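You operate a simulated robot arm through the tools that you are given. There is no shell and no other tool. Be economical: measure what you need, move in short steps, check, and stop when the job is done.

You are at the controls of a simulated robot arm. One attempt, no reset.

## Task
Close the meat door. Fetch the red brush and set it in the silver steel colander. Take the green cup from the top of the fridge island and leave it on the cooling rack. Shut the upper fridge drawer. Close the lower fridge drawer. The order is free.
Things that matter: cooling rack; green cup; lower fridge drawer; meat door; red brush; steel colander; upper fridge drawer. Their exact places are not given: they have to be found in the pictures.

Only the result counts: the job must be done as asked and must still hold three seconds after the hand-in. Knocking over, shifting, dropping, spilling or breaking anything else fails it.

## Robot
A 7-joint arm with a two-finger gripper on a trunk, on a base that drives. Base frame: it is fixed to the floor where the robot stands at the start and does not move with it; the origin is under the middle of the robot, x ahead of it, y to its left, z up. Readings come in mm, rad, newtons and seconds.
With the tool pointing down near the work surface it reaches from about 340 to 800 mm from the robot's upright axis, wherever it stands. Its first joint turns from -2.897 to 2.897 rad. Places, roughly: cooling rack (25x22 cm) [2620, 880, 920]; green cup (6x6x3 cm) [1500, 0, 900]; lower fridge drawer [1000, 100, 300]; meat door [600, -100, 500]; red brush (10x6x6 cm) [1300, 2100, 900]; steel colander (29x22x10 cm) [1000, 2100, 900]; upper fridge drawer [900, 200, 600]. Payload 2.45 kg.
The tool frame sits at the grasp point between the pads (the TCP): z along the fingers, y along the line on which they close. The tips reach 27 mm beyond it. The gripper opens to 80 mm. The gripper's body begins 54 mm behind the TCP.
Orientation is that of the tool frame in the base frame, as [roll, pitch, yaw] about the fixed x, y, z axes, in that order (R = Rz(yaw) Ry(pitch) Rx(roll)). With the fingers straight down and closing along the base's y, the tool's x points along the base's -x, its y along +y and its z along -z.

## Interface
- The arm moves only by the tool jog_arm. Its argument "plan" is a list that holds one entry, the list of rows, each a list of 7 numbers: the opening, from 0 (shut) to 1 (fully open), then the shift along the tool's x, y, z in mm, then the turn, a rotation vector about the tool's x, y, z in rad. In form: [[[claw, tx, ty, tz, wx, wy, wz], ...]]. A call has 1 to 20 rows; each row is the pose to reach, as a shift and turn from the pose commanded when the call began, along the tool's axes at that moment. Rows are played at 5 a second. More than 50 mm and 0.15 rad between two rows, or a gripper value outside its range, and nothing of the call is played. A pose out of reach is approached as far as the arm can. The call stops where the force on the tool passes 40 N (or 10 N more than at its start, if that is more) or the arm is blocked; 0.2 s more then pass. Each finger travels about 153 mm/s and halts on what it meets, pressing with about 25 N; the grip force reading is that of the motor and also rises with nothing between the fingers. The clock runs only during rows and for 0.2 s after the last one: add rows that repeat a pose to give the fingers time. It gives the time, the measured TCP pose, the force on the tool (base axes), the opening and the grip force at its end, in the units of the frame above (readings bear some noise), with the torque about the TCP (base axes, N m) and any sound that the robot's microphone picked up.
- Cameras (640 x 400 px; columns grow to the right, rows downward): "scene" is now at [47.1, 110.1, 1563.9]; the picture's right is [-0.41, -0.91, 0.00], its down [-0.74, 0.33, -0.58] and it looks along [0.53, -0.24, -0.81] (base axes); focal length 258 px, centre (320, 200). "wrist" rides on the gripper at [63, 12, -79] in the tool frame; the picture's right is [-0.19, 0.98, 0.00], its down [-0.72, -0.14, -0.68] and it looks along [-0.67, -0.13, 0.73] (tool axes); focal length 226 px, centre (320, 200).
- snapshot(camera): a new picture of that camera. No time passes.
- move_column(by): slides the trunk up (or, below 0, down) by that many mm; the arm and the scene camera ride with it, the base frame stays. It gives what a move gives, with no picture.
- base_move(legs): drives the robot by 1 to 6 legs, each [ahead, turn to the left] in mm and rad, along the robot's own axes; the way and the turn of a leg run together, so that a leg with both is an arc; at most 1500 mm and 3.142 rad a leg. The arm and the cameras ride along, it lands a little off, and it stops where it bumps. It gives what a move gives.
- turn_head(pan, tilt): turns the head with the scene camera to pan (to the left, within 2.094 rad either way) and tilt (down, from -0.506 to 1.204), counted from straight ahead of the robot. It gives what a move gives.
- locate(camera, pixels): for up to 12 pixels [column, row] of the newest picture of that camera ("zoom" is the newest enlarged one), the place [x, y, z] in the base frame of the surface seen there, good to about 3 mm. No time passes.
- inspect(camera, box): a new picture of the part [left, top, right, bottom] of that camera's present view, enlarged. No time passes.
- sign_off(): hands the job in; it is judged then, once.

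Work in short steps. Measure before you move; look again where a grasp or a placing could have gone wrong, and mend it. You have 110 turns and 90 pictures in all, those below and enlarged ones among them. Open the gripper and draw the arm clear of the work before you hand the job in, unless the task says otherwise; then end with one line.

The tools are called after ">>>" as name(argument=value, ...) on one line, values as JSON. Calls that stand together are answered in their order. jog_arm: Moves the arm, as the interface text tells. Its arguments: {"type":"object","properties":{"plan":{"type":"array","items":{"type":"array","items":{"type":"array","items":{"type":"number"}}}}},"required":["plan"]} The other tools are called the same way: move_column (by) slides the trunk up or down; base_move (legs) drives the base; turn_head (pan, tilt) turns the head that bears the scene camera; snapshot (camera) takes a picture; locate (camera, pixels) gives the place of the surface under pixels of a picture; inspect (camera, box) takes an enlarged picture of a part of a camera's view; sign_off () hands the job in.

At the start:

```text
time: 0.0
tcp_pos: [513.0, 2.3, 1016.8]
tcp_rot: [3.141, 0.0, -3.142]
contact_force: [0.5, -0.3, 0.0]
ft_torque: [0.01, -0.01, 0.01]
opening: 79.8
grip_force: 0.0
trunk travel left (down, up): [-200.0, 340.0]
robot x, y, heading: [0.7, -0.9, 0.007]
head pan, tilt: [-0.424, 0.951]
```

scene: 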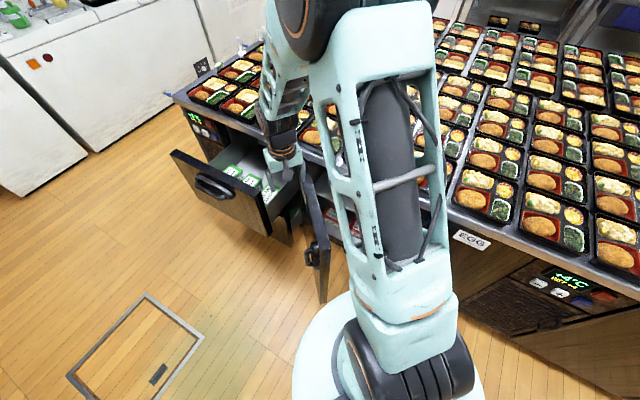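
wrist: 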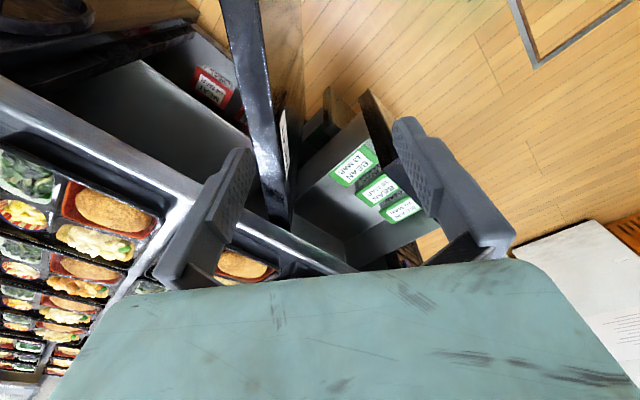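

The arm blocks part of the view; I see an open drawer around (235,185) and an open door near (318,240). I look around with the head first.

>>> turn_head(pan=0.3, tilt=0.75)

>>> snapshot(camera="scene")

```text
time: 1.1
tcp_pos: [513.0, 2.0, 1015.6]
tcp_rot: [3.142, -0.001, 3.14]
contact_force: [0.7, -0.1, -0.1]
ft_torque: [-0.02, 0.01, 0.01]
opening: 80.3
grip_force: 0.0
trunk travel left (down, up): [-200.0, 340.0]
robot x, y, heading: [1.0, -1.3, -0.002]
head pan, tilt: [0.3, 0.75]
```

```text
87 pictures are left
```

scene: 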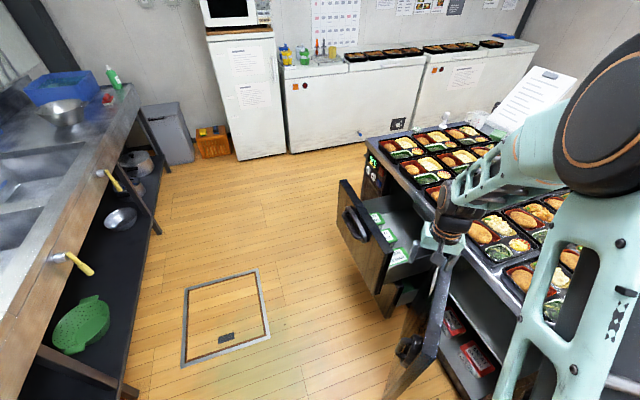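

The island with drawer (385,240) and door (425,310) is ahead, the sink with colander (62,112) and something red (107,97) at left. I enlarge both.

>>> inspect(camera="scene", box=[320, 120, 540, 400])

>>> inspect(camera="scene", box=[0, 60, 160, 160])

>>> locate(camera="scene", pixels=[[62, 104], [107, 97], [342, 182], [382, 248], [352, 215], [378, 290], [435, 345], [408, 345], [368, 148], [440, 205], [50, 150], [130, 90]])

```text
1.43 times, centred on (430, 260) of scene
```

zoom: 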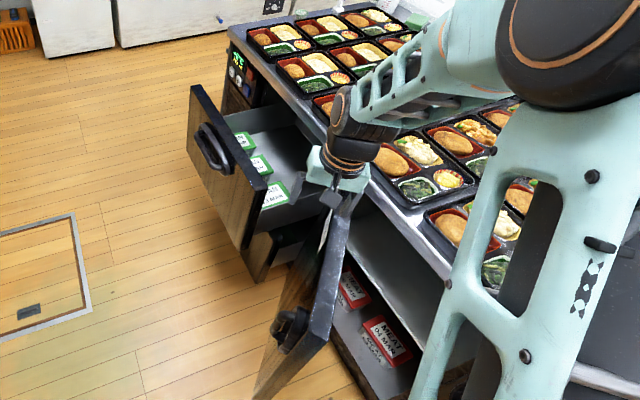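

```text
4.00 times, centred on (80, 110) of scene
```

zoom: 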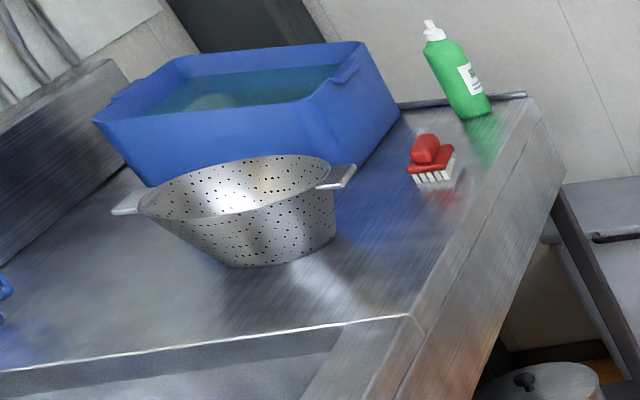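

```text
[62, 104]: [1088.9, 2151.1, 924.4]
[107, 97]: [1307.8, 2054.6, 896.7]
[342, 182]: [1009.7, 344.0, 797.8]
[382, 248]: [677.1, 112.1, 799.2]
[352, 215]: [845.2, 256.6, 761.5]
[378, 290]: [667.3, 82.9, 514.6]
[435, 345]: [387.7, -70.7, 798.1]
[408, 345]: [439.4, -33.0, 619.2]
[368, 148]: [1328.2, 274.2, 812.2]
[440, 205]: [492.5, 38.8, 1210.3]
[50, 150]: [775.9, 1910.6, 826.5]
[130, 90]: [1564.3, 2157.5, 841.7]
```

The brush is at about (1308,2055,897) and the colander at (1089,2151). I look about behind and to the right before driving.

>>> turn_head(pan=2.0, tilt=0.7)

>>> snapshot(camera="scene")

>>> turn_head(pan=-1.2, tilt=0.8)

>>> snapshot(camera="scene")

```text
time: 2.8
tcp_pos: [512.2, 2.7, 1014.3]
tcp_rot: [3.14, 0.0, 3.141]
contact_force: [-0.1, 0.4, 0.1]
ft_torque: [-0.05, -0.02, 0.0]
opening: 80.0
grip_force: 0.1
trunk travel left (down, up): [-200.0, 340.0]
robot x, y, heading: [-1.5, 1.7, 0.002]
head pan, tilt: [2.0, 0.7]
```

```text
84 pictures are left
```

scene: 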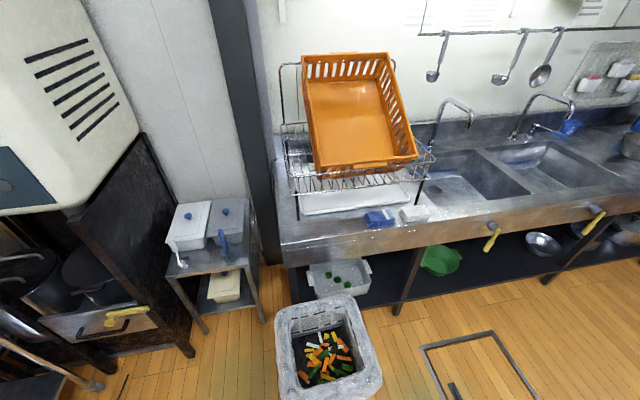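

```text
time: 5.5
tcp_pos: [512.0, 1.4, 1014.6]
tcp_rot: [-3.141, 0.001, -3.14]
contact_force: [0.6, -0.3, -0.4]
ft_torque: [0.02, 0.0, 0.02]
opening: 80.2
grip_force: 0.1
trunk travel left (down, up): [-200.0, 340.0]
robot x, y, heading: [-0.5, -2.8, 0.001]
head pan, tilt: [-1.201, 0.799]
```

```text
83 pictures are left
```

scene: 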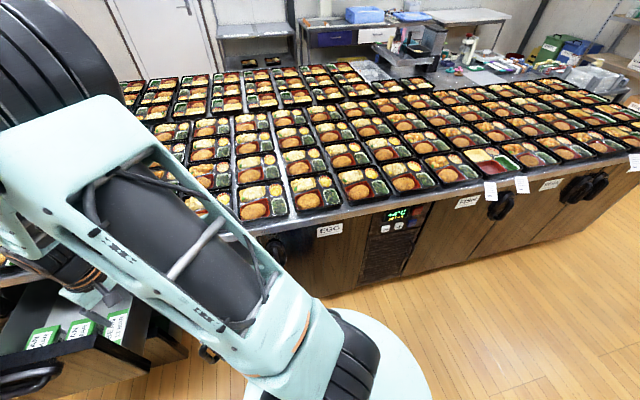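

The island's front continues to the right; I measure it.

>>> locate(camera="scene", pixels=[[250, 228], [330, 229], [400, 208], [470, 190], [620, 160], [400, 260], [275, 250], [570, 215], [380, 280], [500, 205]])

>>> turn_head(pan=-2.09, tilt=0.8)

>>> snapshot(camera="scene")

```text
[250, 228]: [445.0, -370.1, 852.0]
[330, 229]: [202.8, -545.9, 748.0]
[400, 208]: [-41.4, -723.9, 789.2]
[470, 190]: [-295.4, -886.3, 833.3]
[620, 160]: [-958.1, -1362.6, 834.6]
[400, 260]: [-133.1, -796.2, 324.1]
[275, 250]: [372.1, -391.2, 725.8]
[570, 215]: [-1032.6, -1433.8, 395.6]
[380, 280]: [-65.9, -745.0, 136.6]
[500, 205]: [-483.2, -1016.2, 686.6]
```

```text
time: 6.7
tcp_pos: [512.2, 1.6, 1014.7]
tcp_rot: [3.141, 0.001, 3.142]
contact_force: [0.5, 0.3, 0.2]
ft_torque: [0.03, 0.01, -0.03]
opening: 80.0
grip_force: 0.1
trunk travel left (down, up): [-200.0, 340.0]
robot x, y, heading: [-0.4, 2.4, -0.003]
head pan, tilt: [-2.089, 0.799]
```

```text
82 pictures are left
```

scene: 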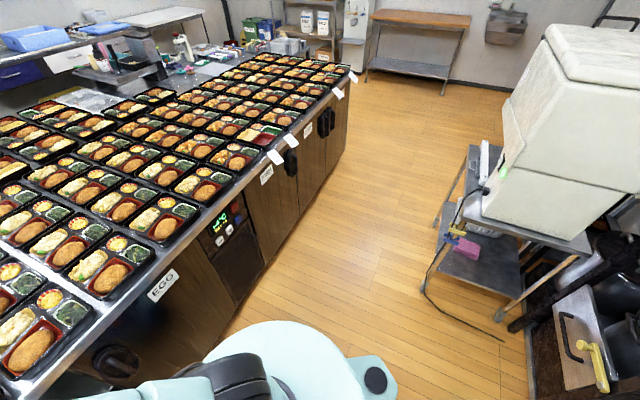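

The island's front runs along direction (0.816,0.577), its face about 570 mm from me; the floor behind is clear. I back up a little, turn to face the island squarely, and back off for a view.

>>> base_move(legs=[[-120, 0], [0, -0.955], [-250, 0]])

>>> turn_head(pan=0.5, tilt=0.7)

>>> snapshot(camera="scene")

```text
time: 9.8
tcp_pos: [282.8, -318.3, 1015.6]
tcp_rot: [-3.14, -0.001, 2.468]
contact_force: [0.0, 0.0, 0.5]
ft_torque: [0.0, 0.02, -0.01]
opening: 80.0
grip_force: 0.1
trunk travel left (down, up): [-200.0, 340.0]
robot x, y, heading: [-117.0, 1.9, -0.669]
head pan, tilt: [-2.089, 0.799]
stopped in leg 2: the robot was blocked; the commanded pose is now the measured one
```

```text
time: 12.1
tcp_pos: [282.5, -319.0, 1017.0]
tcp_rot: [-3.141, -0.001, 2.468]
contact_force: [-0.2, 0.3, -0.1]
ft_torque: [0.0, 0.01, 0.02]
opening: 80.1
grip_force: 0.1
trunk travel left (down, up): [-200.0, 340.0]
robot x, y, heading: [-117.6, 0.4, -0.677]
head pan, tilt: [0.499, 0.7]
```

```text
81 pictures are left
```

scene: 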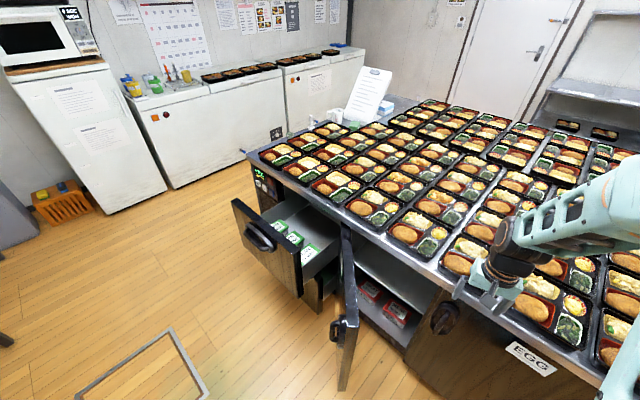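

The turn was blocked at heading -0.67; I check where the nearby things are: door (345,300), drawer (270,240).

>>> locate(camera="scene", pixels=[[345, 235], [352, 318], [342, 385], [340, 330], [234, 202], [298, 260], [262, 240], [304, 293], [318, 295], [445, 318], [427, 262], [290, 240]])

>>> inspect(camera="scene", box=[220, 180, 460, 400])

>>> turn_head(pan=-1.0, tilt=1.2)

>>> snapshot(camera="scene")

```text
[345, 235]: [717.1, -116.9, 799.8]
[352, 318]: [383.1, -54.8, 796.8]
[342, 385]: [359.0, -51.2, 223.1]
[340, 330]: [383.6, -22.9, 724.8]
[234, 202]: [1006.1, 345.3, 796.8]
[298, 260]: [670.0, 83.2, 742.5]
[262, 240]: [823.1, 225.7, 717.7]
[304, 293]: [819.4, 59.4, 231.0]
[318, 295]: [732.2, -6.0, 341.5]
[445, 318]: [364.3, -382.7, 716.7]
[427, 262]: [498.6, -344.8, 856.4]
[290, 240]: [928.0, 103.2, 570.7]
```

```text
1.82 times, centred on (340, 290) of scene
```

zoom: 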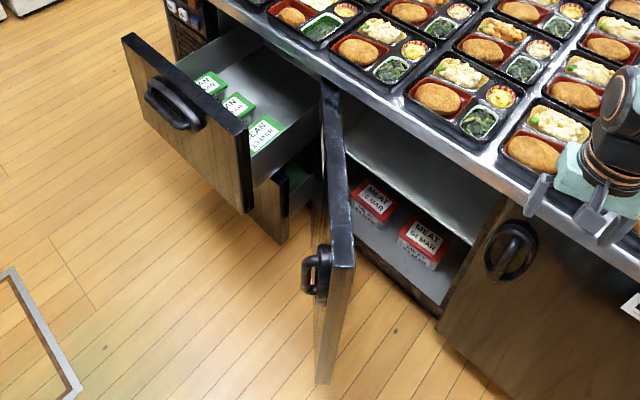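

```text
time: 13.7
tcp_pos: [281.8, -318.4, 1015.6]
tcp_rot: [-3.141, 0.0, 2.468]
contact_force: [-1.1, -0.5, -0.1]
ft_torque: [0.04, 0.0, 0.0]
opening: 80.1
grip_force: 0.1
trunk travel left (down, up): [-200.0, 340.0]
robot x, y, heading: [-119.0, -5.8, -0.673]
head pan, tilt: [-1.0, 1.201]
```

```text
79 pictures are left
```

scene: 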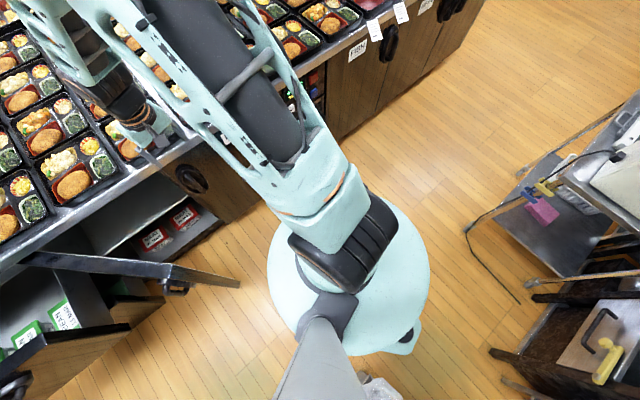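

The thing that blocked the turn is likely behind me. I look to the left rear before moving away.

>>> turn_head(pan=2.05, tilt=1.0)

>>> snapshot(camera="scene")

```text
time: 16.3
tcp_pos: [282.2, -317.4, 1016.0]
tcp_rot: [-3.141, 0.0, 2.469]
contact_force: [-0.9, 0.9, 0.6]
ft_torque: [-0.01, 0.03, 0.03]
opening: 80.1
grip_force: 0.0
trunk travel left (down, up): [-200.0, 340.0]
robot x, y, heading: [-117.6, -2.4, -0.676]
head pan, tilt: [2.051, 1.0]
```

```text
78 pictures are left
```

scene: 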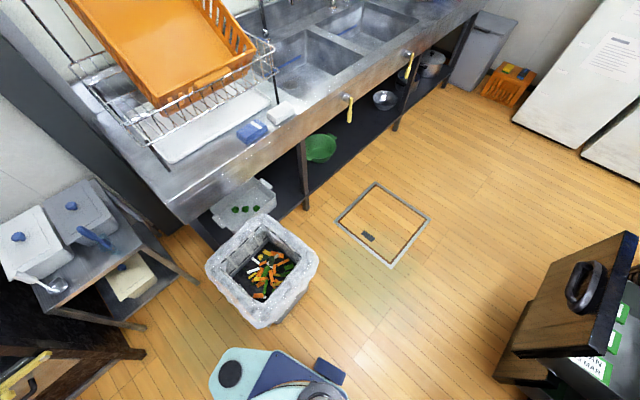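

A vegetable bin stands near the base's rear leg; I measure distances.

>>> locate(camera="scene", pixels=[[265, 325], [212, 270], [315, 265], [255, 238], [232, 375], [330, 370], [215, 370], [395, 262], [190, 215], [340, 205]])

```text
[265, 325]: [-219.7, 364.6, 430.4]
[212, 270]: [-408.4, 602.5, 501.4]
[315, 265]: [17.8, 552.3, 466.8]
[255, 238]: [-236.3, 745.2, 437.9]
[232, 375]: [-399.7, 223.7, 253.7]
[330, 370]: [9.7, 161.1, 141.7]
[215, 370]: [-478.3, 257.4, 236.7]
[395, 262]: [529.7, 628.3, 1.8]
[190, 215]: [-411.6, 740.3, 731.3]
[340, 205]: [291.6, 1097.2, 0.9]
```

The tail reaches about 440 mm behind the axis and likely met the stove/bin side. I turn back to heading 0 and look at the right rear before turning left.

>>> base_move(legs=[[0, 0.67]])

>>> turn_head(pan=-2.09, tilt=1.1)

>>> snapshot(camera="scene")

```text
time: 18.6
tcp_pos: [393.2, -1.5, 1016.9]
tcp_rot: [-3.141, -0.001, 3.137]
contact_force: [0.4, -0.1, -0.1]
ft_torque: [-0.04, 0.09, 0.02]
opening: 80.2
grip_force: 0.0
trunk travel left (down, up): [-200.0, 340.0]
robot x, y, heading: [-117.2, 4.5, -0.001]
head pan, tilt: [2.051, 1.0]
```

```text
time: 21.9
tcp_pos: [393.5, -0.4, 1015.8]
tcp_rot: [-3.141, 0.0, 3.134]
contact_force: [0.2, -0.1, -0.3]
ft_torque: [0.02, -0.03, -0.03]
opening: 80.2
grip_force: 0.1
trunk travel left (down, up): [-200.0, 340.0]
robot x, y, heading: [-120.2, 2.9, -0.002]
head pan, tilt: [-2.089, 1.1]
```

```text
77 pictures are left
```

scene: 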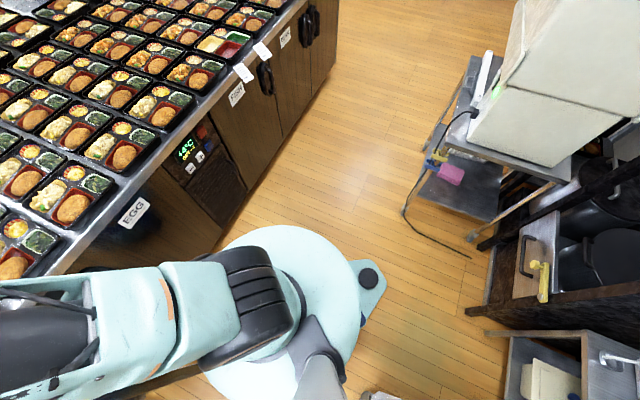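

The right rear is clear floor. I measure the base outline and stove corner.

>>> locate(camera="scene", pixels=[[270, 232], [235, 245], [370, 275], [385, 275], [215, 385], [490, 335], [470, 310], [475, 240]])

```text
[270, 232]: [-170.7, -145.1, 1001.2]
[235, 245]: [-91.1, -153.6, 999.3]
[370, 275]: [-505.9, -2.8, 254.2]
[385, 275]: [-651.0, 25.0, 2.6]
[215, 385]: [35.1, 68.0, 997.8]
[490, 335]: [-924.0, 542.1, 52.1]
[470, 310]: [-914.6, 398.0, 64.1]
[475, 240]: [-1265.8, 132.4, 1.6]
```

The disc at z≈1000 is the shoulder; the way is clear. I turn left and drive along the front of the island, keeping clear of the door.

>>> base_move(legs=[[0, 0.82], [600, 0], [0, -0.17], [330, 0], [0, -1.6]])

>>> turn_head(pan=0.0, tilt=1.0)

>>> snapshot(camera="scene")

```text
time: 34.0
tcp_pos: [846.7, 216.5, 1016.3]
tcp_rot: [-3.141, 0.0, 2.177]
contact_force: [0.7, -0.6, -0.1]
ft_torque: [-0.04, 0.02, -0.03]
opening: 80.1
grip_force: 0.0
trunk travel left (down, up): [-200.0, 340.0]
robot x, y, heading: [558.6, 639.0, -0.959]
head pan, tilt: [-2.089, 1.1]
```

```text
time: 36.0
tcp_pos: [846.6, 218.2, 1015.4]
tcp_rot: [-3.141, 0.0, 2.178]
contact_force: [0.3, 0.3, -0.3]
ft_torque: [0.0, 0.01, 0.01]
opening: 80.0
grip_force: 0.1
trunk travel left (down, up): [-200.0, 340.0]
robot x, y, heading: [554.7, 639.3, -0.963]
head pan, tilt: [0.0, 1.0]
```

```text
76 pictures are left
```

scene: 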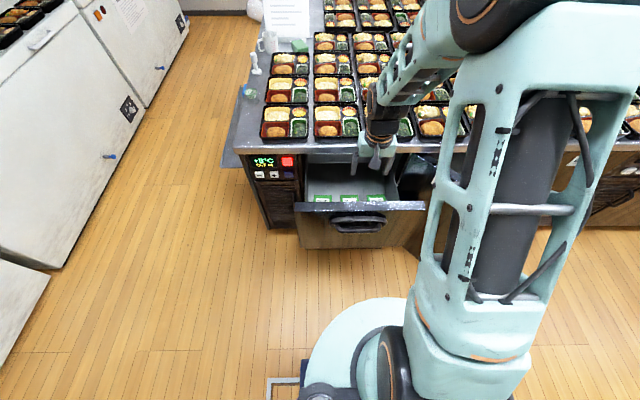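

Robot is square to the drawer; TCP sits over the drawer front (a=817, n=-312). I pitch the tool to point forward while drawing back and closing the gripper.

>>> jog_arm(plan=[[[0, 10, 0, 0, 0, -0.14, 0], [0, 20, 0, 0, 0, -0.28, 0], [0, 30, 0, 0, 0, -0.42, 0], [0, 40, 0, 0, 0, -0.56, 0], [0, 50, 0, 0, 0, -0.7, 0], [0, 60, 0, 0, 0, -0.84, 0], [0, 60, 0, 0, 0, -0.98, 0], [0, 60, 0, 0, 0, -1.12, 0], [0, 60, 0, 0, 0, -1.26, 0], [0, 60, 0, 0, 0, -1.4, 0], [0, 60, 0, 0, 0, -1.54, 0], [0, 60, 0, 0, 0, -1.57, 0]]])

>>> move_column(by=-200)

>>> snapshot(camera="scene")

```text
time: 38.6
tcp_pos: [826.8, 247.0, 996.5]
tcp_rot: [-0.16, 1.57, -1.122]
contact_force: [0.8, 0.6, 0.1]
ft_torque: [-0.01, 0.02, 0.0]
opening: 0.0
grip_force: 25.7
out of reach, approached as far as the arm can: row 6, 7, 8, 9, 10, 11, 12
trunk travel left (down, up): [-200.0, 340.0]
robot x, y, heading: [554.2, 640.1, -0.96]
head pan, tilt: [0.0, 1.0]
```

```text
time: 40.8
tcp_pos: [827.7, 247.0, 795.1]
tcp_rot: [0.84, 1.571, -0.126]
contact_force: [0.3, 0.5, 0.8]
ft_torque: [-0.01, 0.02, -0.02]
opening: 0.0
grip_force: 24.8
trunk travel left (down, up): [0.0, 540.0]
robot x, y, heading: [556.2, 638.2, -0.966]
head pan, tilt: [0.0, 1.0]
```

```text
75 pictures are left
```

scene: 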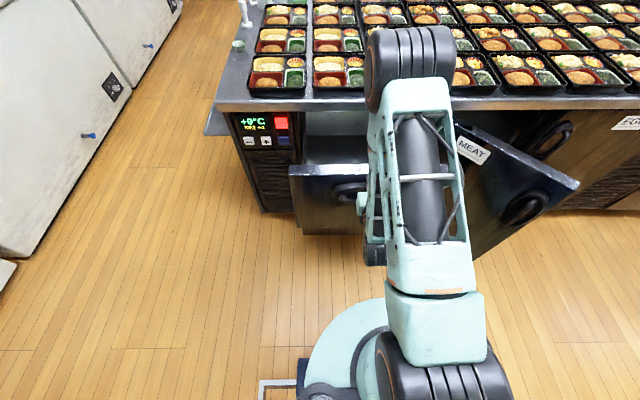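

The tool is horizontal at z 795 near the drawer's front (n≈-300). I back up 130 mm, then lower the TCP to about z 640.

>>> base_move(legs=[[-130, 0]])

>>> jog_arm(plan=[[[0, 40, 0, 0, 0, 0, 0], [0, 80, 0, 0, 0, 0, 0], [0, 120, 0, 0, 0, 0, 0], [0, 155, 0, 0, 0, 0, 0]]])

>>> snapshot(camera="scene")

>>> snapshot(camera="wrist")

```text
time: 42.0
tcp_pos: [754.2, 353.9, 795.0]
tcp_rot: [-2.599, 1.57, 2.72]
contact_force: [-0.3, -0.6, -0.7]
ft_torque: [0.01, 0.0, -0.05]
opening: 0.1
grip_force: 25.0
trunk travel left (down, up): [0.0, 540.0]
robot x, y, heading: [484.3, 748.1, -0.958]
head pan, tilt: [0.0, 1.0]
```

```text
time: 43.0
tcp_pos: [754.4, 353.9, 640.8]
tcp_rot: [0.181, 1.568, -0.781]
contact_force: [0.3, 1.3, 0.2]
ft_torque: [0.0, 0.01, 0.01]
opening: 0.2
grip_force: 24.7
trunk travel left (down, up): [0.0, 540.0]
robot x, y, heading: [476.9, 746.7, -0.958]
head pan, tilt: [0.0, 1.0]
```

```text
74 pictures are left
```

scene: 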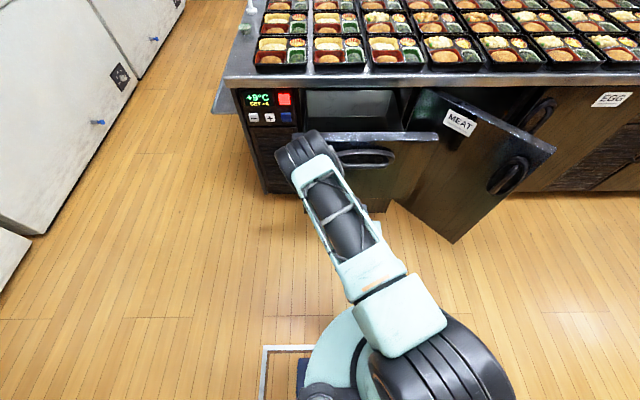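

```text
73 pictures are left
```

wrist: 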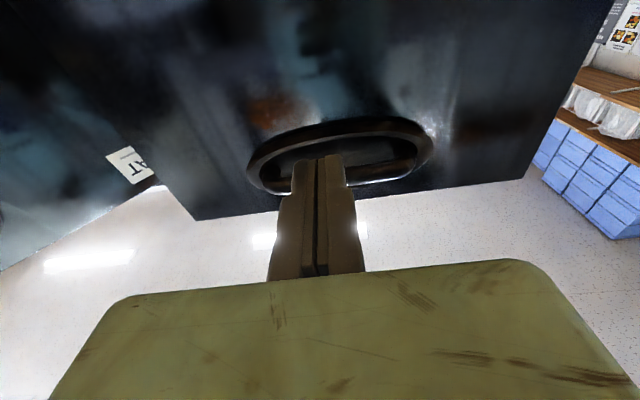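

The gripper points at the drawer front just below the handle, roughly 125 mm away. I push forward in steps.

>>> jog_arm(plan=[[[0, 0, 0, 40, 0, 0, 0], [0, 0, 0, 80, 0, 0, 0], [0, 0, 0, 110, 0, 0, 0], [0, 0, 0, 135, 0, 0, 0], [0, 0, 0, 155, 0, 0, 0], [0, 0, 0, 175, 0, 0, 0], [0, 0, 0, 195, 0, 0, 0], [0, 0, 0, 215, 0, 0, 0], [0, 0, 0, 235, 0, 0, 0], [0, 0, 0, 255, 0, 0, 0]]])

>>> snapshot(camera="scene")

```text
time: 45.2
tcp_pos: [900.1, 143.7, 639.8]
tcp_rot: [-2.232, 1.569, 3.087]
contact_force: [-0.3, 0.3, -1.0]
ft_torque: [0.01, -0.01, 0.01]
opening: 0.2
grip_force: 24.8
trunk travel left (down, up): [0.0, 540.0]
robot x, y, heading: [479.4, 750.3, -0.961]
head pan, tilt: [0.0, 1.0]
```

```text
72 pictures are left
```

scene: 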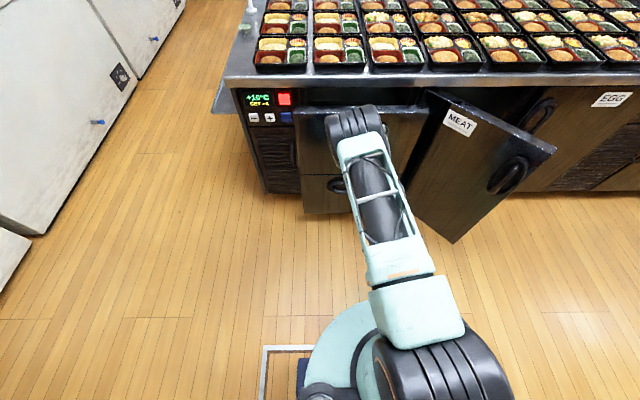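

The drawer slides in easily; tip at n≈-430. I keep pushing until it stops.

>>> jog_arm(plan=[[[0, 0, 0, 20, 0, 0, 0], [0, 0, 0, 40, 0, 0, 0], [0, 0, 0, 60, 0, 0, 0], [0, 0, 0, 75, 0, 0, 0], [0, 0, 0, 85, 0, 0, 0], [0, 0, 0, 95, 0, 0, 0], [0, 0, 0, 105, 0, 0, 0], [0, 0, 0, 115, 0, 0, 0], [0, 0, 0, 125, 0, 0, 0], [0, 0, 0, 135, 0, 0, 0], [0, 0, 0, 145, 0, 0, 0]]])

>>> snapshot(camera="scene")

```text
time: 47.7
tcp_pos: [980.2, 29.2, 639.8]
tcp_rot: [-0.782, 1.571, -1.745]
contact_force: [-16.7, 24.4, 15.7]
ft_torque: [-0.08, -0.2, 0.2]
opening: 6.2
grip_force: 29.8
trunk travel left (down, up): [0.0, 540.0]
robot x, y, heading: [480.7, 745.6, -0.956]
head pan, tilt: [0.0, 1.0]
stopped in row 11: the force on the tool passed its limit at 52 N (the readings are from after the stop); the commanded pose is now the measured one
```

```text
71 pictures are left
```

scene: 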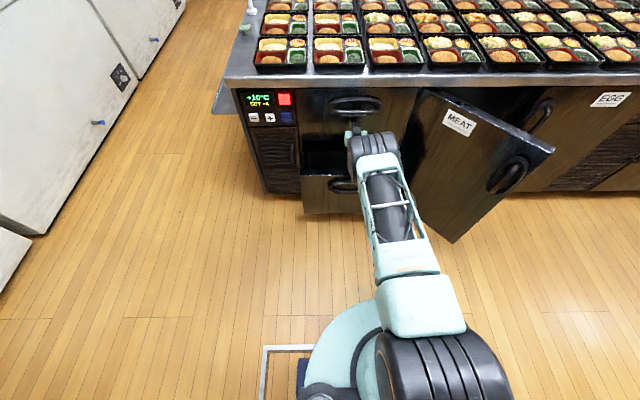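

Upper drawer came to its stop (tip at n≈-569). I draw back 230 mm and locate the lower drawer front.

>>> jog_arm(plan=[[[0, 0, 0, -40, 0, 0, 0], [0, 0, 0, -80, 0, 0, 0], [0, 0, 0, -120, 0, 0, 0], [0, 0, 0, -160, 0, 0, 0], [0, 0, 0, -200, 0, 0, 0], [0, 0, 0, -240, 0, 0, 0]]])

>>> snapshot(camera="scene")

>>> locate(camera="scene", pixels=[[305, 178], [318, 202], [320, 182], [306, 212], [330, 150], [340, 106], [350, 125], [410, 95], [500, 190], [440, 200], [545, 150]])

```text
time: 49.1
tcp_pos: [842.5, 224.5, 638.9]
tcp_rot: [-2.96, 1.566, 2.362]
contact_force: [-0.8, 0.3, 0.0]
ft_torque: [0.01, -0.01, -0.01]
opening: 0.2
grip_force: 29.7
trunk travel left (down, up): [0.0, 540.0]
robot x, y, heading: [482.3, 744.9, -0.958]
head pan, tilt: [0.0, 1.0]
```

```text
70 pictures are left
```

scene: 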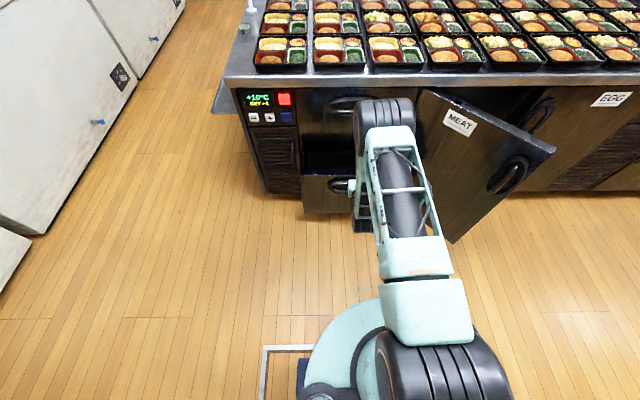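

```text
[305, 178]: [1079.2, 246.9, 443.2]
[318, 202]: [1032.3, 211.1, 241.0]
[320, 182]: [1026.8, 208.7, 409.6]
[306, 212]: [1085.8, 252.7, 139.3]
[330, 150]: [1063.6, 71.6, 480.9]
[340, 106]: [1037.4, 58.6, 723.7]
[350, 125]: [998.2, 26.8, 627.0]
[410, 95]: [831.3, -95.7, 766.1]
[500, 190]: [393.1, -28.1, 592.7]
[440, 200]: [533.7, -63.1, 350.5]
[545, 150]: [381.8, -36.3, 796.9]
```

Lower drawer front is at n≈-423, z 139–450. I draw back and lower the tool to z≈300.

>>> jog_arm(plan=[[[0, 35, 0, -30, 0, 0, 0], [0, 70, 0, -60, 0, 0, 0], [0, 105, 0, -80, 0, 0, 0], [0, 140, 0, -100, 0, 0, 0], [0, 175, 0, -100, 0, 0, 0], [0, 210, 0, -100, 0, 0, 0], [0, 245, 0, -100, 0, 0, 0], [0, 280, 0, -100, 0, 0, 0], [0, 310, 0, -100, 0, 0, 0], [0, 340, 0, -100, 0, 0, 0]]])

>>> snapshot(camera="wrist")

```text
time: 51.3
tcp_pos: [785.4, 306.9, 371.1]
tcp_rot: [-3.055, 1.566, 2.267]
contact_force: [0.1, -0.1, -0.5]
ft_torque: [0.01, -0.02, -0.02]
opening: 0.0
grip_force: 29.6
out of reach, approached as far as the arm can: row 8, 9, 10
trunk travel left (down, up): [0.0, 540.0]
robot x, y, heading: [481.0, 746.6, -0.962]
head pan, tilt: [0.0, 1.0]
```

```text
69 pictures are left
```

wrist: 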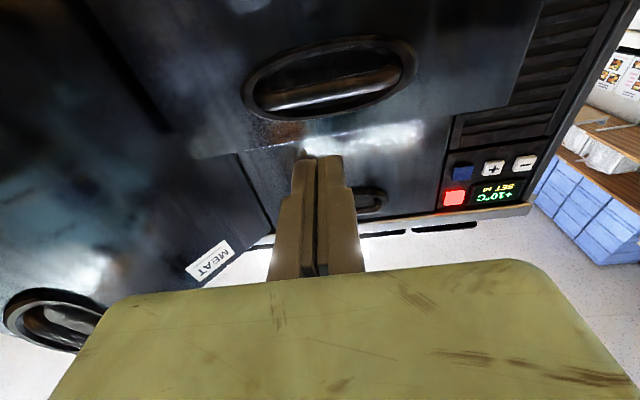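

The tip would meet the lower handle at z≈371; I extend forward 90 mm while lowering to about z 295.

>>> jog_arm(plan=[[[0, 0, 0, 40, 0, 0, 0], [0, 20, 0, 70, 0, 0, 0], [0, 45, 0, 90, 0, 0, 0], [0, 75, 0, 90, 0, 0, 0]]])

>>> snapshot(camera="wrist")

```text
time: 52.3
tcp_pos: [845.6, 253.8, 370.5]
tcp_rot: [-3.058, 1.565, 2.263]
contact_force: [-0.7, 0.5, -1.1]
ft_torque: [0.04, -0.01, 0.01]
opening: 0.1
grip_force: 29.4
out of reach, approached as far as the arm can: row 2, 3, 4
trunk travel left (down, up): [0.0, 540.0]
robot x, y, heading: [480.2, 747.2, -0.965]
head pan, tilt: [0.0, 1.0]
```

```text
68 pictures are left
```

wrist: 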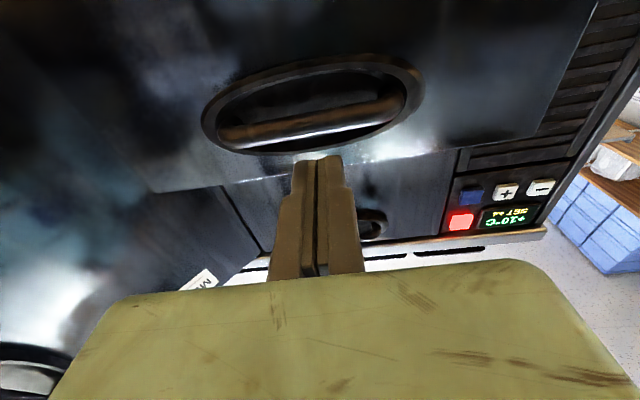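

Low and horizontal is a joint limit. I tilt the tool 0.6 rad down, moving it lower meanwhile.

>>> jog_arm(plan=[[[0, 0, 0, 0, 0, 0.12, 0], [0, 0, 0, 0, 0, 0.24, 0], [0, 20, 0, 0, 0, 0.36, 0], [0, 40, 0, 0, 0, 0.48, 0], [0, 60, 0, 0, 0, 0.6, 0]]])

>>> snapshot(camera="scene")

>>> snapshot(camera="wrist")

```text
time: 53.5
tcp_pos: [846.6, 252.4, 311.0]
tcp_rot: [-3.142, 0.963, 2.18]
contact_force: [-0.4, -0.5, 0.6]
ft_torque: [0.01, -0.03, 0.0]
opening: 0.0
grip_force: 29.5
trunk travel left (down, up): [0.0, 540.0]
robot x, y, heading: [481.6, 745.1, -0.959]
head pan, tilt: [0.0, 1.0]
```

```text
67 pictures are left
```

scene: 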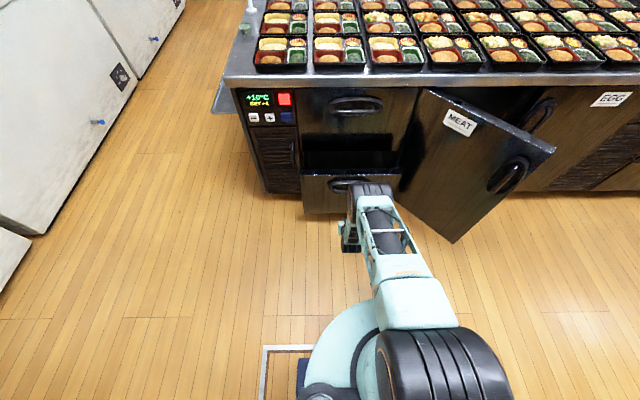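

```text
66 pictures are left
```

wrist: 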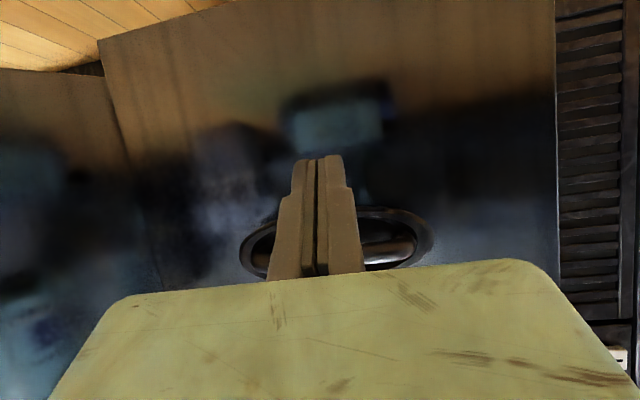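

The tip now points under the lower handle. I drive 100 mm closer, then push forward horizontally with the arm.

>>> base_move(legs=[[100, 0]])

>>> jog_arm(plan=[[[0, -11, 0, 16, 0, 0, 0], [0, -23, 0, 33, 0, 0, 0], [0, -34, 0, 49, 0, 0, 0], [0, -45, 0, 66, 0, 0, 0], [0, -56, 0, 82, 0, 0, 0], [0, -65, 0, 95, 0, 0, 0], [0, -72, 0, 105, 0, 0, 0], [0, -79, 0, 115, 0, 0, 0], [0, -86, 0, 125, 0, 0, 0], [0, -93, 0, 135, 0, 0, 0], [0, -100, 0, 145, 0, 0, 0], [0, -107, 0, 155, 0, 0, 0]]])

>>> snapshot(camera="scene")

```text
time: 54.6
tcp_pos: [903.2, 171.8, 310.3]
tcp_rot: [-3.141, 0.966, 2.181]
contact_force: [0.4, -0.1, -0.2]
ft_torque: [0.01, 0.0, 0.02]
opening: 0.0
grip_force: 29.5
trunk travel left (down, up): [0.0, 540.0]
robot x, y, heading: [538.6, 663.2, -0.958]
head pan, tilt: [0.0, 1.0]
```

```text
time: 57.2
tcp_pos: [996.7, 65.6, 322.7]
tcp_rot: [-3.141, 0.964, 2.179]
contact_force: [-0.3, -0.4, 0.0]
ft_torque: [0.01, -0.03, -0.01]
opening: 0.2
grip_force: 29.8
out of reach, approached as far as the arm can: row 7, 8, 9, 10, 11, 12
trunk travel left (down, up): [0.0, 540.0]
robot x, y, heading: [535.9, 662.3, -0.963]
head pan, tilt: [0.0, 1.0]
```

```text
65 pictures are left
```

scene: 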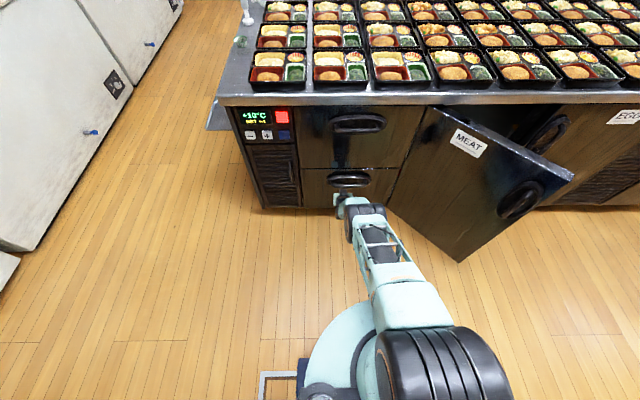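

Nearly shut (tip n≈-543); the arm is at full reach, so I push the last bit with a short base drive.

>>> base_move(legs=[[35, 0]])

>>> inspect(camera="scene", box=[220, 90, 420, 215])

>>> locate(camera="zoom", pixels=[[300, 200], [540, 140], [290, 330], [500, 290], [300, 245]])

```text
time: 58.1
tcp_pos: [1004.8, 53.7, 323.2]
tcp_rot: [-3.14, 0.971, 2.18]
contact_force: [-16.7, 22.2, 26.2]
ft_torque: [-0.67, -1.13, 0.44]
opening: 0.0
grip_force: 29.8
trunk travel left (down, up): [0.0, 540.0]
robot x, y, heading: [544.8, 651.7, -0.959]
head pan, tilt: [0.0, 1.0]
stopped in leg 1: the force on the tool passed its limit at 182 N (the readings are from after the stop); the commanded pose is now the measured one
```

```text
3.20 times, centred on (320, 152) of scene
```

zoom: 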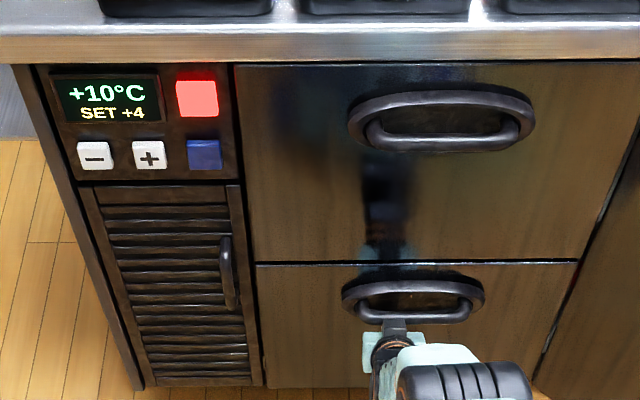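

```text
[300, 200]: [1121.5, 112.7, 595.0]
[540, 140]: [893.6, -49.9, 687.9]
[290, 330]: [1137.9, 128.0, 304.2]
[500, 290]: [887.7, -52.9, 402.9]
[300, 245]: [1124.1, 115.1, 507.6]
```

Both drawers are flush (n≈-555). Now for the door: I back off 100 mm, then raise and retract the arm.

>>> base_move(legs=[[-110, 0]])

>>> jog_arm(plan=[[[0, -24, 0, -31, 0, 0, 0], [0, -48, 0, -63, 0, 0, 0], [0, -72, 0, -94, 0, 0, 0], [0, -96, 0, -126, 0, 0, 0], [0, -120, 0, -157, 0, 0, 0], [0, -144, 0, -189, 0, 0, 0], [0, -168, 0, -220, 0, 0, 0], [0, -191, 0, -252, 0, 0, 0]]])

>>> base_move(legs=[[0, -0.56], [230, 0]])

>>> snapshot(camera="scene")

```text
time: 59.3
tcp_pos: [942.9, 142.6, 320.7]
tcp_rot: [-3.14, 0.966, 2.18]
contact_force: [0.7, -1.4, -0.2]
ft_torque: [-0.01, 0.0, 0.0]
opening: 0.0
grip_force: 29.8
trunk travel left (down, up): [0.0, 540.0]
robot x, y, heading: [485.1, 741.9, -0.96]
head pan, tilt: [0.0, 1.0]
```

```text
time: 61.1
tcp_pos: [886.1, 224.3, 621.5]
tcp_rot: [-3.141, 0.966, 2.181]
contact_force: [-0.3, -0.3, -0.6]
ft_torque: [0.02, -0.01, 0.0]
opening: 0.1
grip_force: 30.2
trunk travel left (down, up): [0.0, 540.0]
robot x, y, heading: [486.1, 738.9, -0.961]
head pan, tilt: [0.0, 1.0]
```

```text
time: 64.4
tcp_pos: [564.2, -137.3, 621.7]
tcp_rot: [-3.14, 0.966, 1.622]
contact_force: [0.2, -0.7, 0.1]
ft_torque: [-0.03, -0.02, -0.02]
opening: 0.1
grip_force: 29.7
trunk travel left (down, up): [0.0, 540.0]
robot x, y, heading: [490.6, 513.5, -1.525]
head pan, tilt: [0.0, 1.0]
```

```text
63 pictures are left
```

scene: 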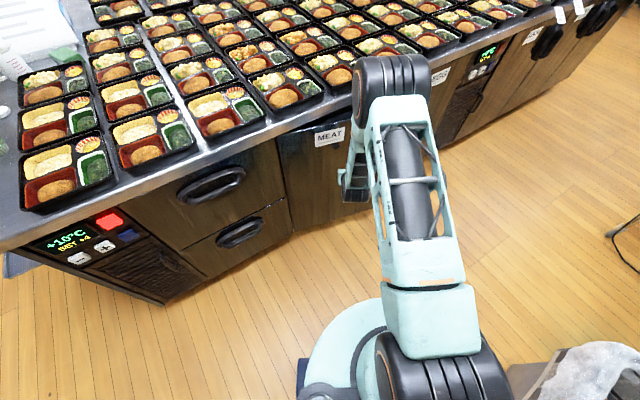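

The drive already swung the door partly shut (tip at n≈-456). I push on along the tool's forward direction with the arm.

>>> jog_arm(plan=[[[0, -11, 0, 16, 0, 0, 0], [0, -23, 0, 33, 0, 0, 0], [0, -34, 0, 49, 0, 0, 0], [0, -43, 0, 62, 0, 0, 0], [0, -50, 0, 72, 0, 0, 0], [0, -57, 0, 82, 0, 0, 0], [0, -64, 0, 92, 0, 0, 0], [0, -71, 0, 102, 0, 0, 0], [0, -78, 0, 112, 0, 0, 0], [0, -85, 0, 122, 0, 0, 0]]])

>>> snapshot(camera="scene")

```text
time: 66.3
tcp_pos: [568.4, -259.7, 616.5]
tcp_rot: [-3.136, 0.953, 1.62]
contact_force: [-6.8, 8.4, 1.5]
ft_torque: [0.0, -0.01, 0.0]
opening: 0.0
grip_force: 29.8
trunk travel left (down, up): [0.0, 540.0]
robot x, y, heading: [494.9, 507.5, -1.52]
head pan, tilt: [0.0, 1.0]
stopped in row 9: the force on the tool passed its limit at 55 N (the readings are from after the stop); the commanded pose is now the measured one
```

```text
62 pictures are left
```

scene: 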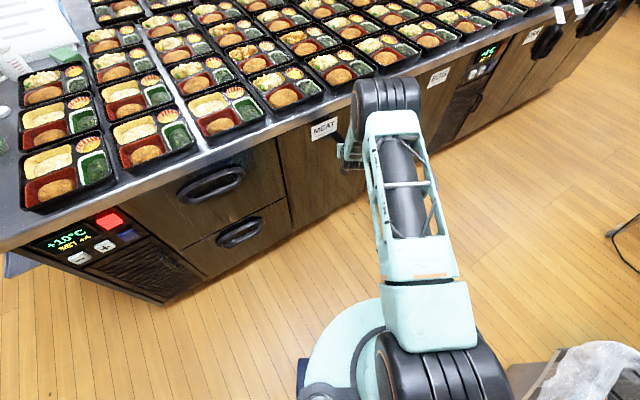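

The door met its stop at n≈-559. I retract, back off, and raise the column, then check the door.

>>> jog_arm(plan=[[[0, 15, 0, -22, 0, 0, 0], [0, 35, 0, -52, 0, 0, 0], [0, 56, 0, -82, 0, 0, 0]]])

>>> base_move(legs=[[-280, 0]])

>>> move_column(by=400)

>>> turn_head(pan=0.3, tilt=0.75)

>>> snapshot(camera="scene")

```text
time: 67.1
tcp_pos: [564.9, -163.1, 618.7]
tcp_rot: [-3.138, 0.955, 1.621]
contact_force: [0.7, 0.5, -0.1]
ft_torque: [0.02, -0.01, -0.01]
opening: 0.0
grip_force: 30.0
trunk travel left (down, up): [0.0, 540.0]
robot x, y, heading: [496.0, 512.2, -1.523]
head pan, tilt: [0.0, 1.0]
```

```text
time: 69.1
tcp_pos: [550.0, 78.5, 618.1]
tcp_rot: [-3.139, 0.953, 1.617]
contact_force: [0.2, 0.4, -0.3]
ft_torque: [0.02, -0.04, -0.02]
opening: 0.0
grip_force: 29.5
trunk travel left (down, up): [0.0, 540.0]
robot x, y, heading: [486.6, 754.8, -1.524]
head pan, tilt: [0.0, 1.0]
```

```text
time: 72.9
tcp_pos: [551.0, 79.6, 1016.6]
tcp_rot: [-3.138, 0.955, 1.619]
contact_force: [1.2, 0.3, -0.1]
ft_torque: [-0.01, 0.01, 0.04]
opening: 0.1
grip_force: 29.8
trunk travel left (down, up): [-400.0, 140.0]
robot x, y, heading: [483.4, 757.6, -1.531]
head pan, tilt: [0.0, 1.0]
```

```text
time: 73.7
tcp_pos: [549.4, 78.6, 1018.6]
tcp_rot: [-3.138, 0.955, 1.617]
contact_force: [0.7, 0.3, 0.4]
ft_torque: [-0.03, 0.0, 0.01]
opening: 0.0
grip_force: 30.2
trunk travel left (down, up): [-400.0, 140.0]
robot x, y, heading: [487.0, 757.7, -1.532]
head pan, tilt: [0.3, 0.75]
```

```text
61 pictures are left
```

scene: 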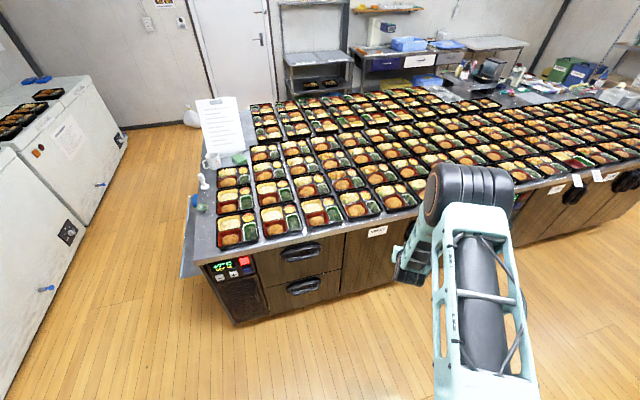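

I enlarge the left end of the island, where a green item shows at (240,158), and the door face.

>>> inspect(camera="scene", box=[170, 90, 290, 220])

>>> locate(camera="scene", pixels=[[240, 158], [212, 162], [203, 184], [200, 207], [220, 120], [370, 262], [395, 245], [300, 290], [320, 262], [198, 250], [222, 208], [250, 150]])

```text
3.08 times, centred on (230, 155) of scene
```

zoom: 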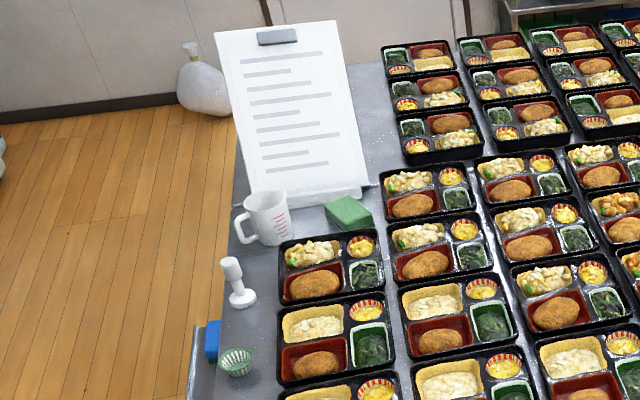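

```text
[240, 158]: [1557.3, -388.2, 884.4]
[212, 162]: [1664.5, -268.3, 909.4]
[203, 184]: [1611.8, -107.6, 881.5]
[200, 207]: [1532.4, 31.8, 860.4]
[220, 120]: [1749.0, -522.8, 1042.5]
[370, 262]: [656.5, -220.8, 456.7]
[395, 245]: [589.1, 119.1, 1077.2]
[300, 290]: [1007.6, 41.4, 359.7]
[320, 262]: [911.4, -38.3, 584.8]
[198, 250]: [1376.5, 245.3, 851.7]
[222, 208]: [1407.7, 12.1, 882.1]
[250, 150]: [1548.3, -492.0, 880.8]
```

Door and drawers are flush. The green paper cup is at about (1532,32,860). I turn the tool down, drawn back, then drive to in front of it.

>>> jog_arm(plan=[[[0.5, 12, 0, -18, 0, 0.13, 0], [1, 24, 0, -36, 0, 0.27, 0], [1, 36, 0, -54, 0, 0.41, 0], [1, 48, 0, -72, 0, 0.55, 0], [1, 60, 0, -90, 0, 0.69, 0], [1, 72, 0, -108, 0, 0.83, 0], [1, 85, 0, -124, 0, 0.955, 0]]])

>>> base_move(legs=[[0, 1.3], [640, 0], [0, -0.725]])

>>> turn_head(pan=0.3, tilt=0.8)

>>> snapshot(camera="scene")

```text
time: 75.3
tcp_pos: [543.4, 229.3, 1018.8]
tcp_rot: [-3.14, -0.003, 1.613]
contact_force: [0.8, 0.6, 0.3]
ft_torque: [0.01, -0.02, -0.03]
opening: 80.4
grip_force: 0.1
trunk travel left (down, up): [-400.0, 140.0]
robot x, y, heading: [484.6, 755.6, -1.533]
head pan, tilt: [0.3, 0.75]
```

```text
time: 84.2
tcp_pos: [1442.1, 201.0, 1019.7]
tcp_rot: [-3.139, 0.0, 2.191]
contact_force: [-0.7, -0.3, -0.1]
ft_torque: [-0.02, -0.02, -0.02]
opening: 79.9
grip_force: 0.0
trunk travel left (down, up): [-400.0, 140.0]
robot x, y, heading: [1103.2, 611.6, -0.951]
head pan, tilt: [0.3, 0.75]
```

```text
time: 84.8
tcp_pos: [1442.5, 201.0, 1019.5]
tcp_rot: [-3.14, -0.001, 2.191]
contact_force: [0.1, 1.0, -0.9]
ft_torque: [0.0, 0.01, 0.0]
opening: 80.1
grip_force: 0.0
trunk travel left (down, up): [-400.0, 140.0]
robot x, y, heading: [1105.8, 610.6, -0.953]
head pan, tilt: [0.3, 0.799]
```

```text
59 pictures are left
```

scene: 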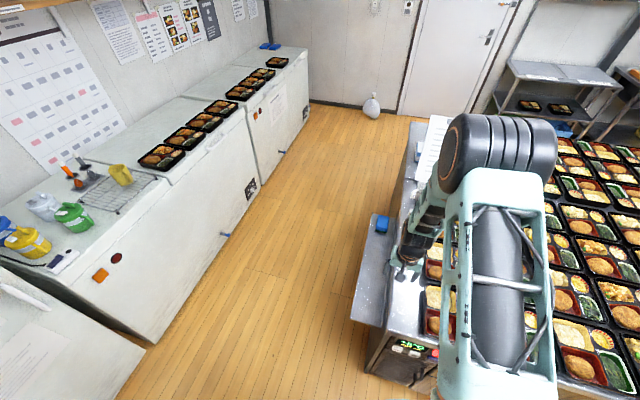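

The rack is on the freezer at (115,190). Now the wrist view over the cup area.

>>> snapshot(camera="wrist")

>>> inspect(camera="scene", box=[0, 120, 220, 270])

>>> locate(camera="scene", pixels=[[110, 195], [80, 195], [118, 214], [155, 178], [122, 175], [100, 170], [80, 180], [72, 215], [170, 190], [100, 275], [62, 258], [120, 205]])

```text
58 pictures are left
```

wrist: 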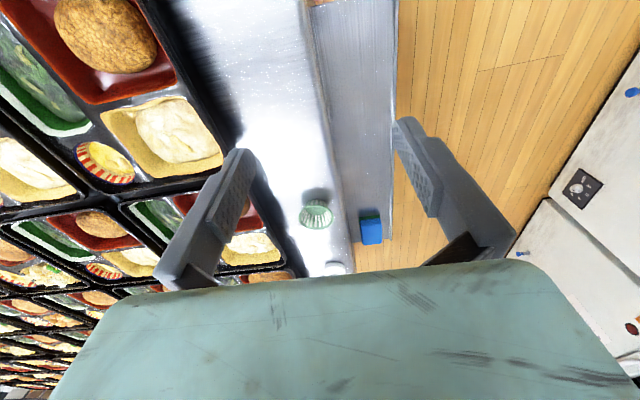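

```text
2.67 times, centred on (110, 195) of scene
```

zoom: 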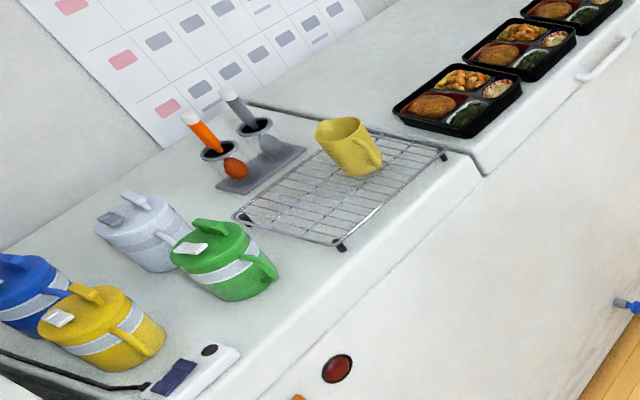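

```text
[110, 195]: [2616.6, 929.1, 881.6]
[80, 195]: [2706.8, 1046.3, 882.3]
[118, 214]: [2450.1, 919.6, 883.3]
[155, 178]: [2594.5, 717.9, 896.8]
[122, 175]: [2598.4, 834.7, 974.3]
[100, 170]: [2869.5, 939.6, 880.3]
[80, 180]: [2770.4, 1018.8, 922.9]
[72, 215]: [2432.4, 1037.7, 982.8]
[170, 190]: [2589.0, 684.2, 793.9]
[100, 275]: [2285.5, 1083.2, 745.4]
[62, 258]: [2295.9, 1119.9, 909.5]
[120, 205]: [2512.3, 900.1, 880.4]
```

Cup in the wrist view at (318,214); I locate it and its surroundings.

>>> locate(camera="wrist", pixels=[[318, 204], [318, 222], [303, 214], [331, 214], [318, 212], [285, 205], [320, 180], [270, 235], [345, 225], [370, 225]])

>>> inspect(camera="wrist", box=[250, 160, 390, 270])

```text
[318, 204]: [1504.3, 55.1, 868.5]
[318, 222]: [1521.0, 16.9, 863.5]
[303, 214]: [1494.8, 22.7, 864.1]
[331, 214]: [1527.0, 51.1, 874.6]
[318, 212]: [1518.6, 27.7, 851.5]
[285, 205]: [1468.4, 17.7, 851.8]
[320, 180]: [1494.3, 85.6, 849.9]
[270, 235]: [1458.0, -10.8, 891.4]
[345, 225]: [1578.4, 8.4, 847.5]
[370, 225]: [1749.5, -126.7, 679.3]
```

```text
3.64 times, centred on (320, 215) of wrist
```

zoom: 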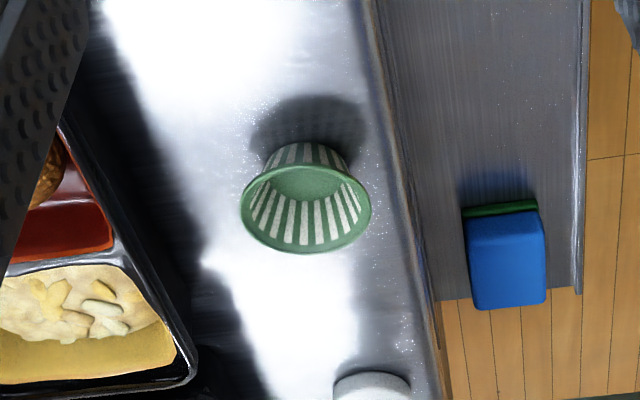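

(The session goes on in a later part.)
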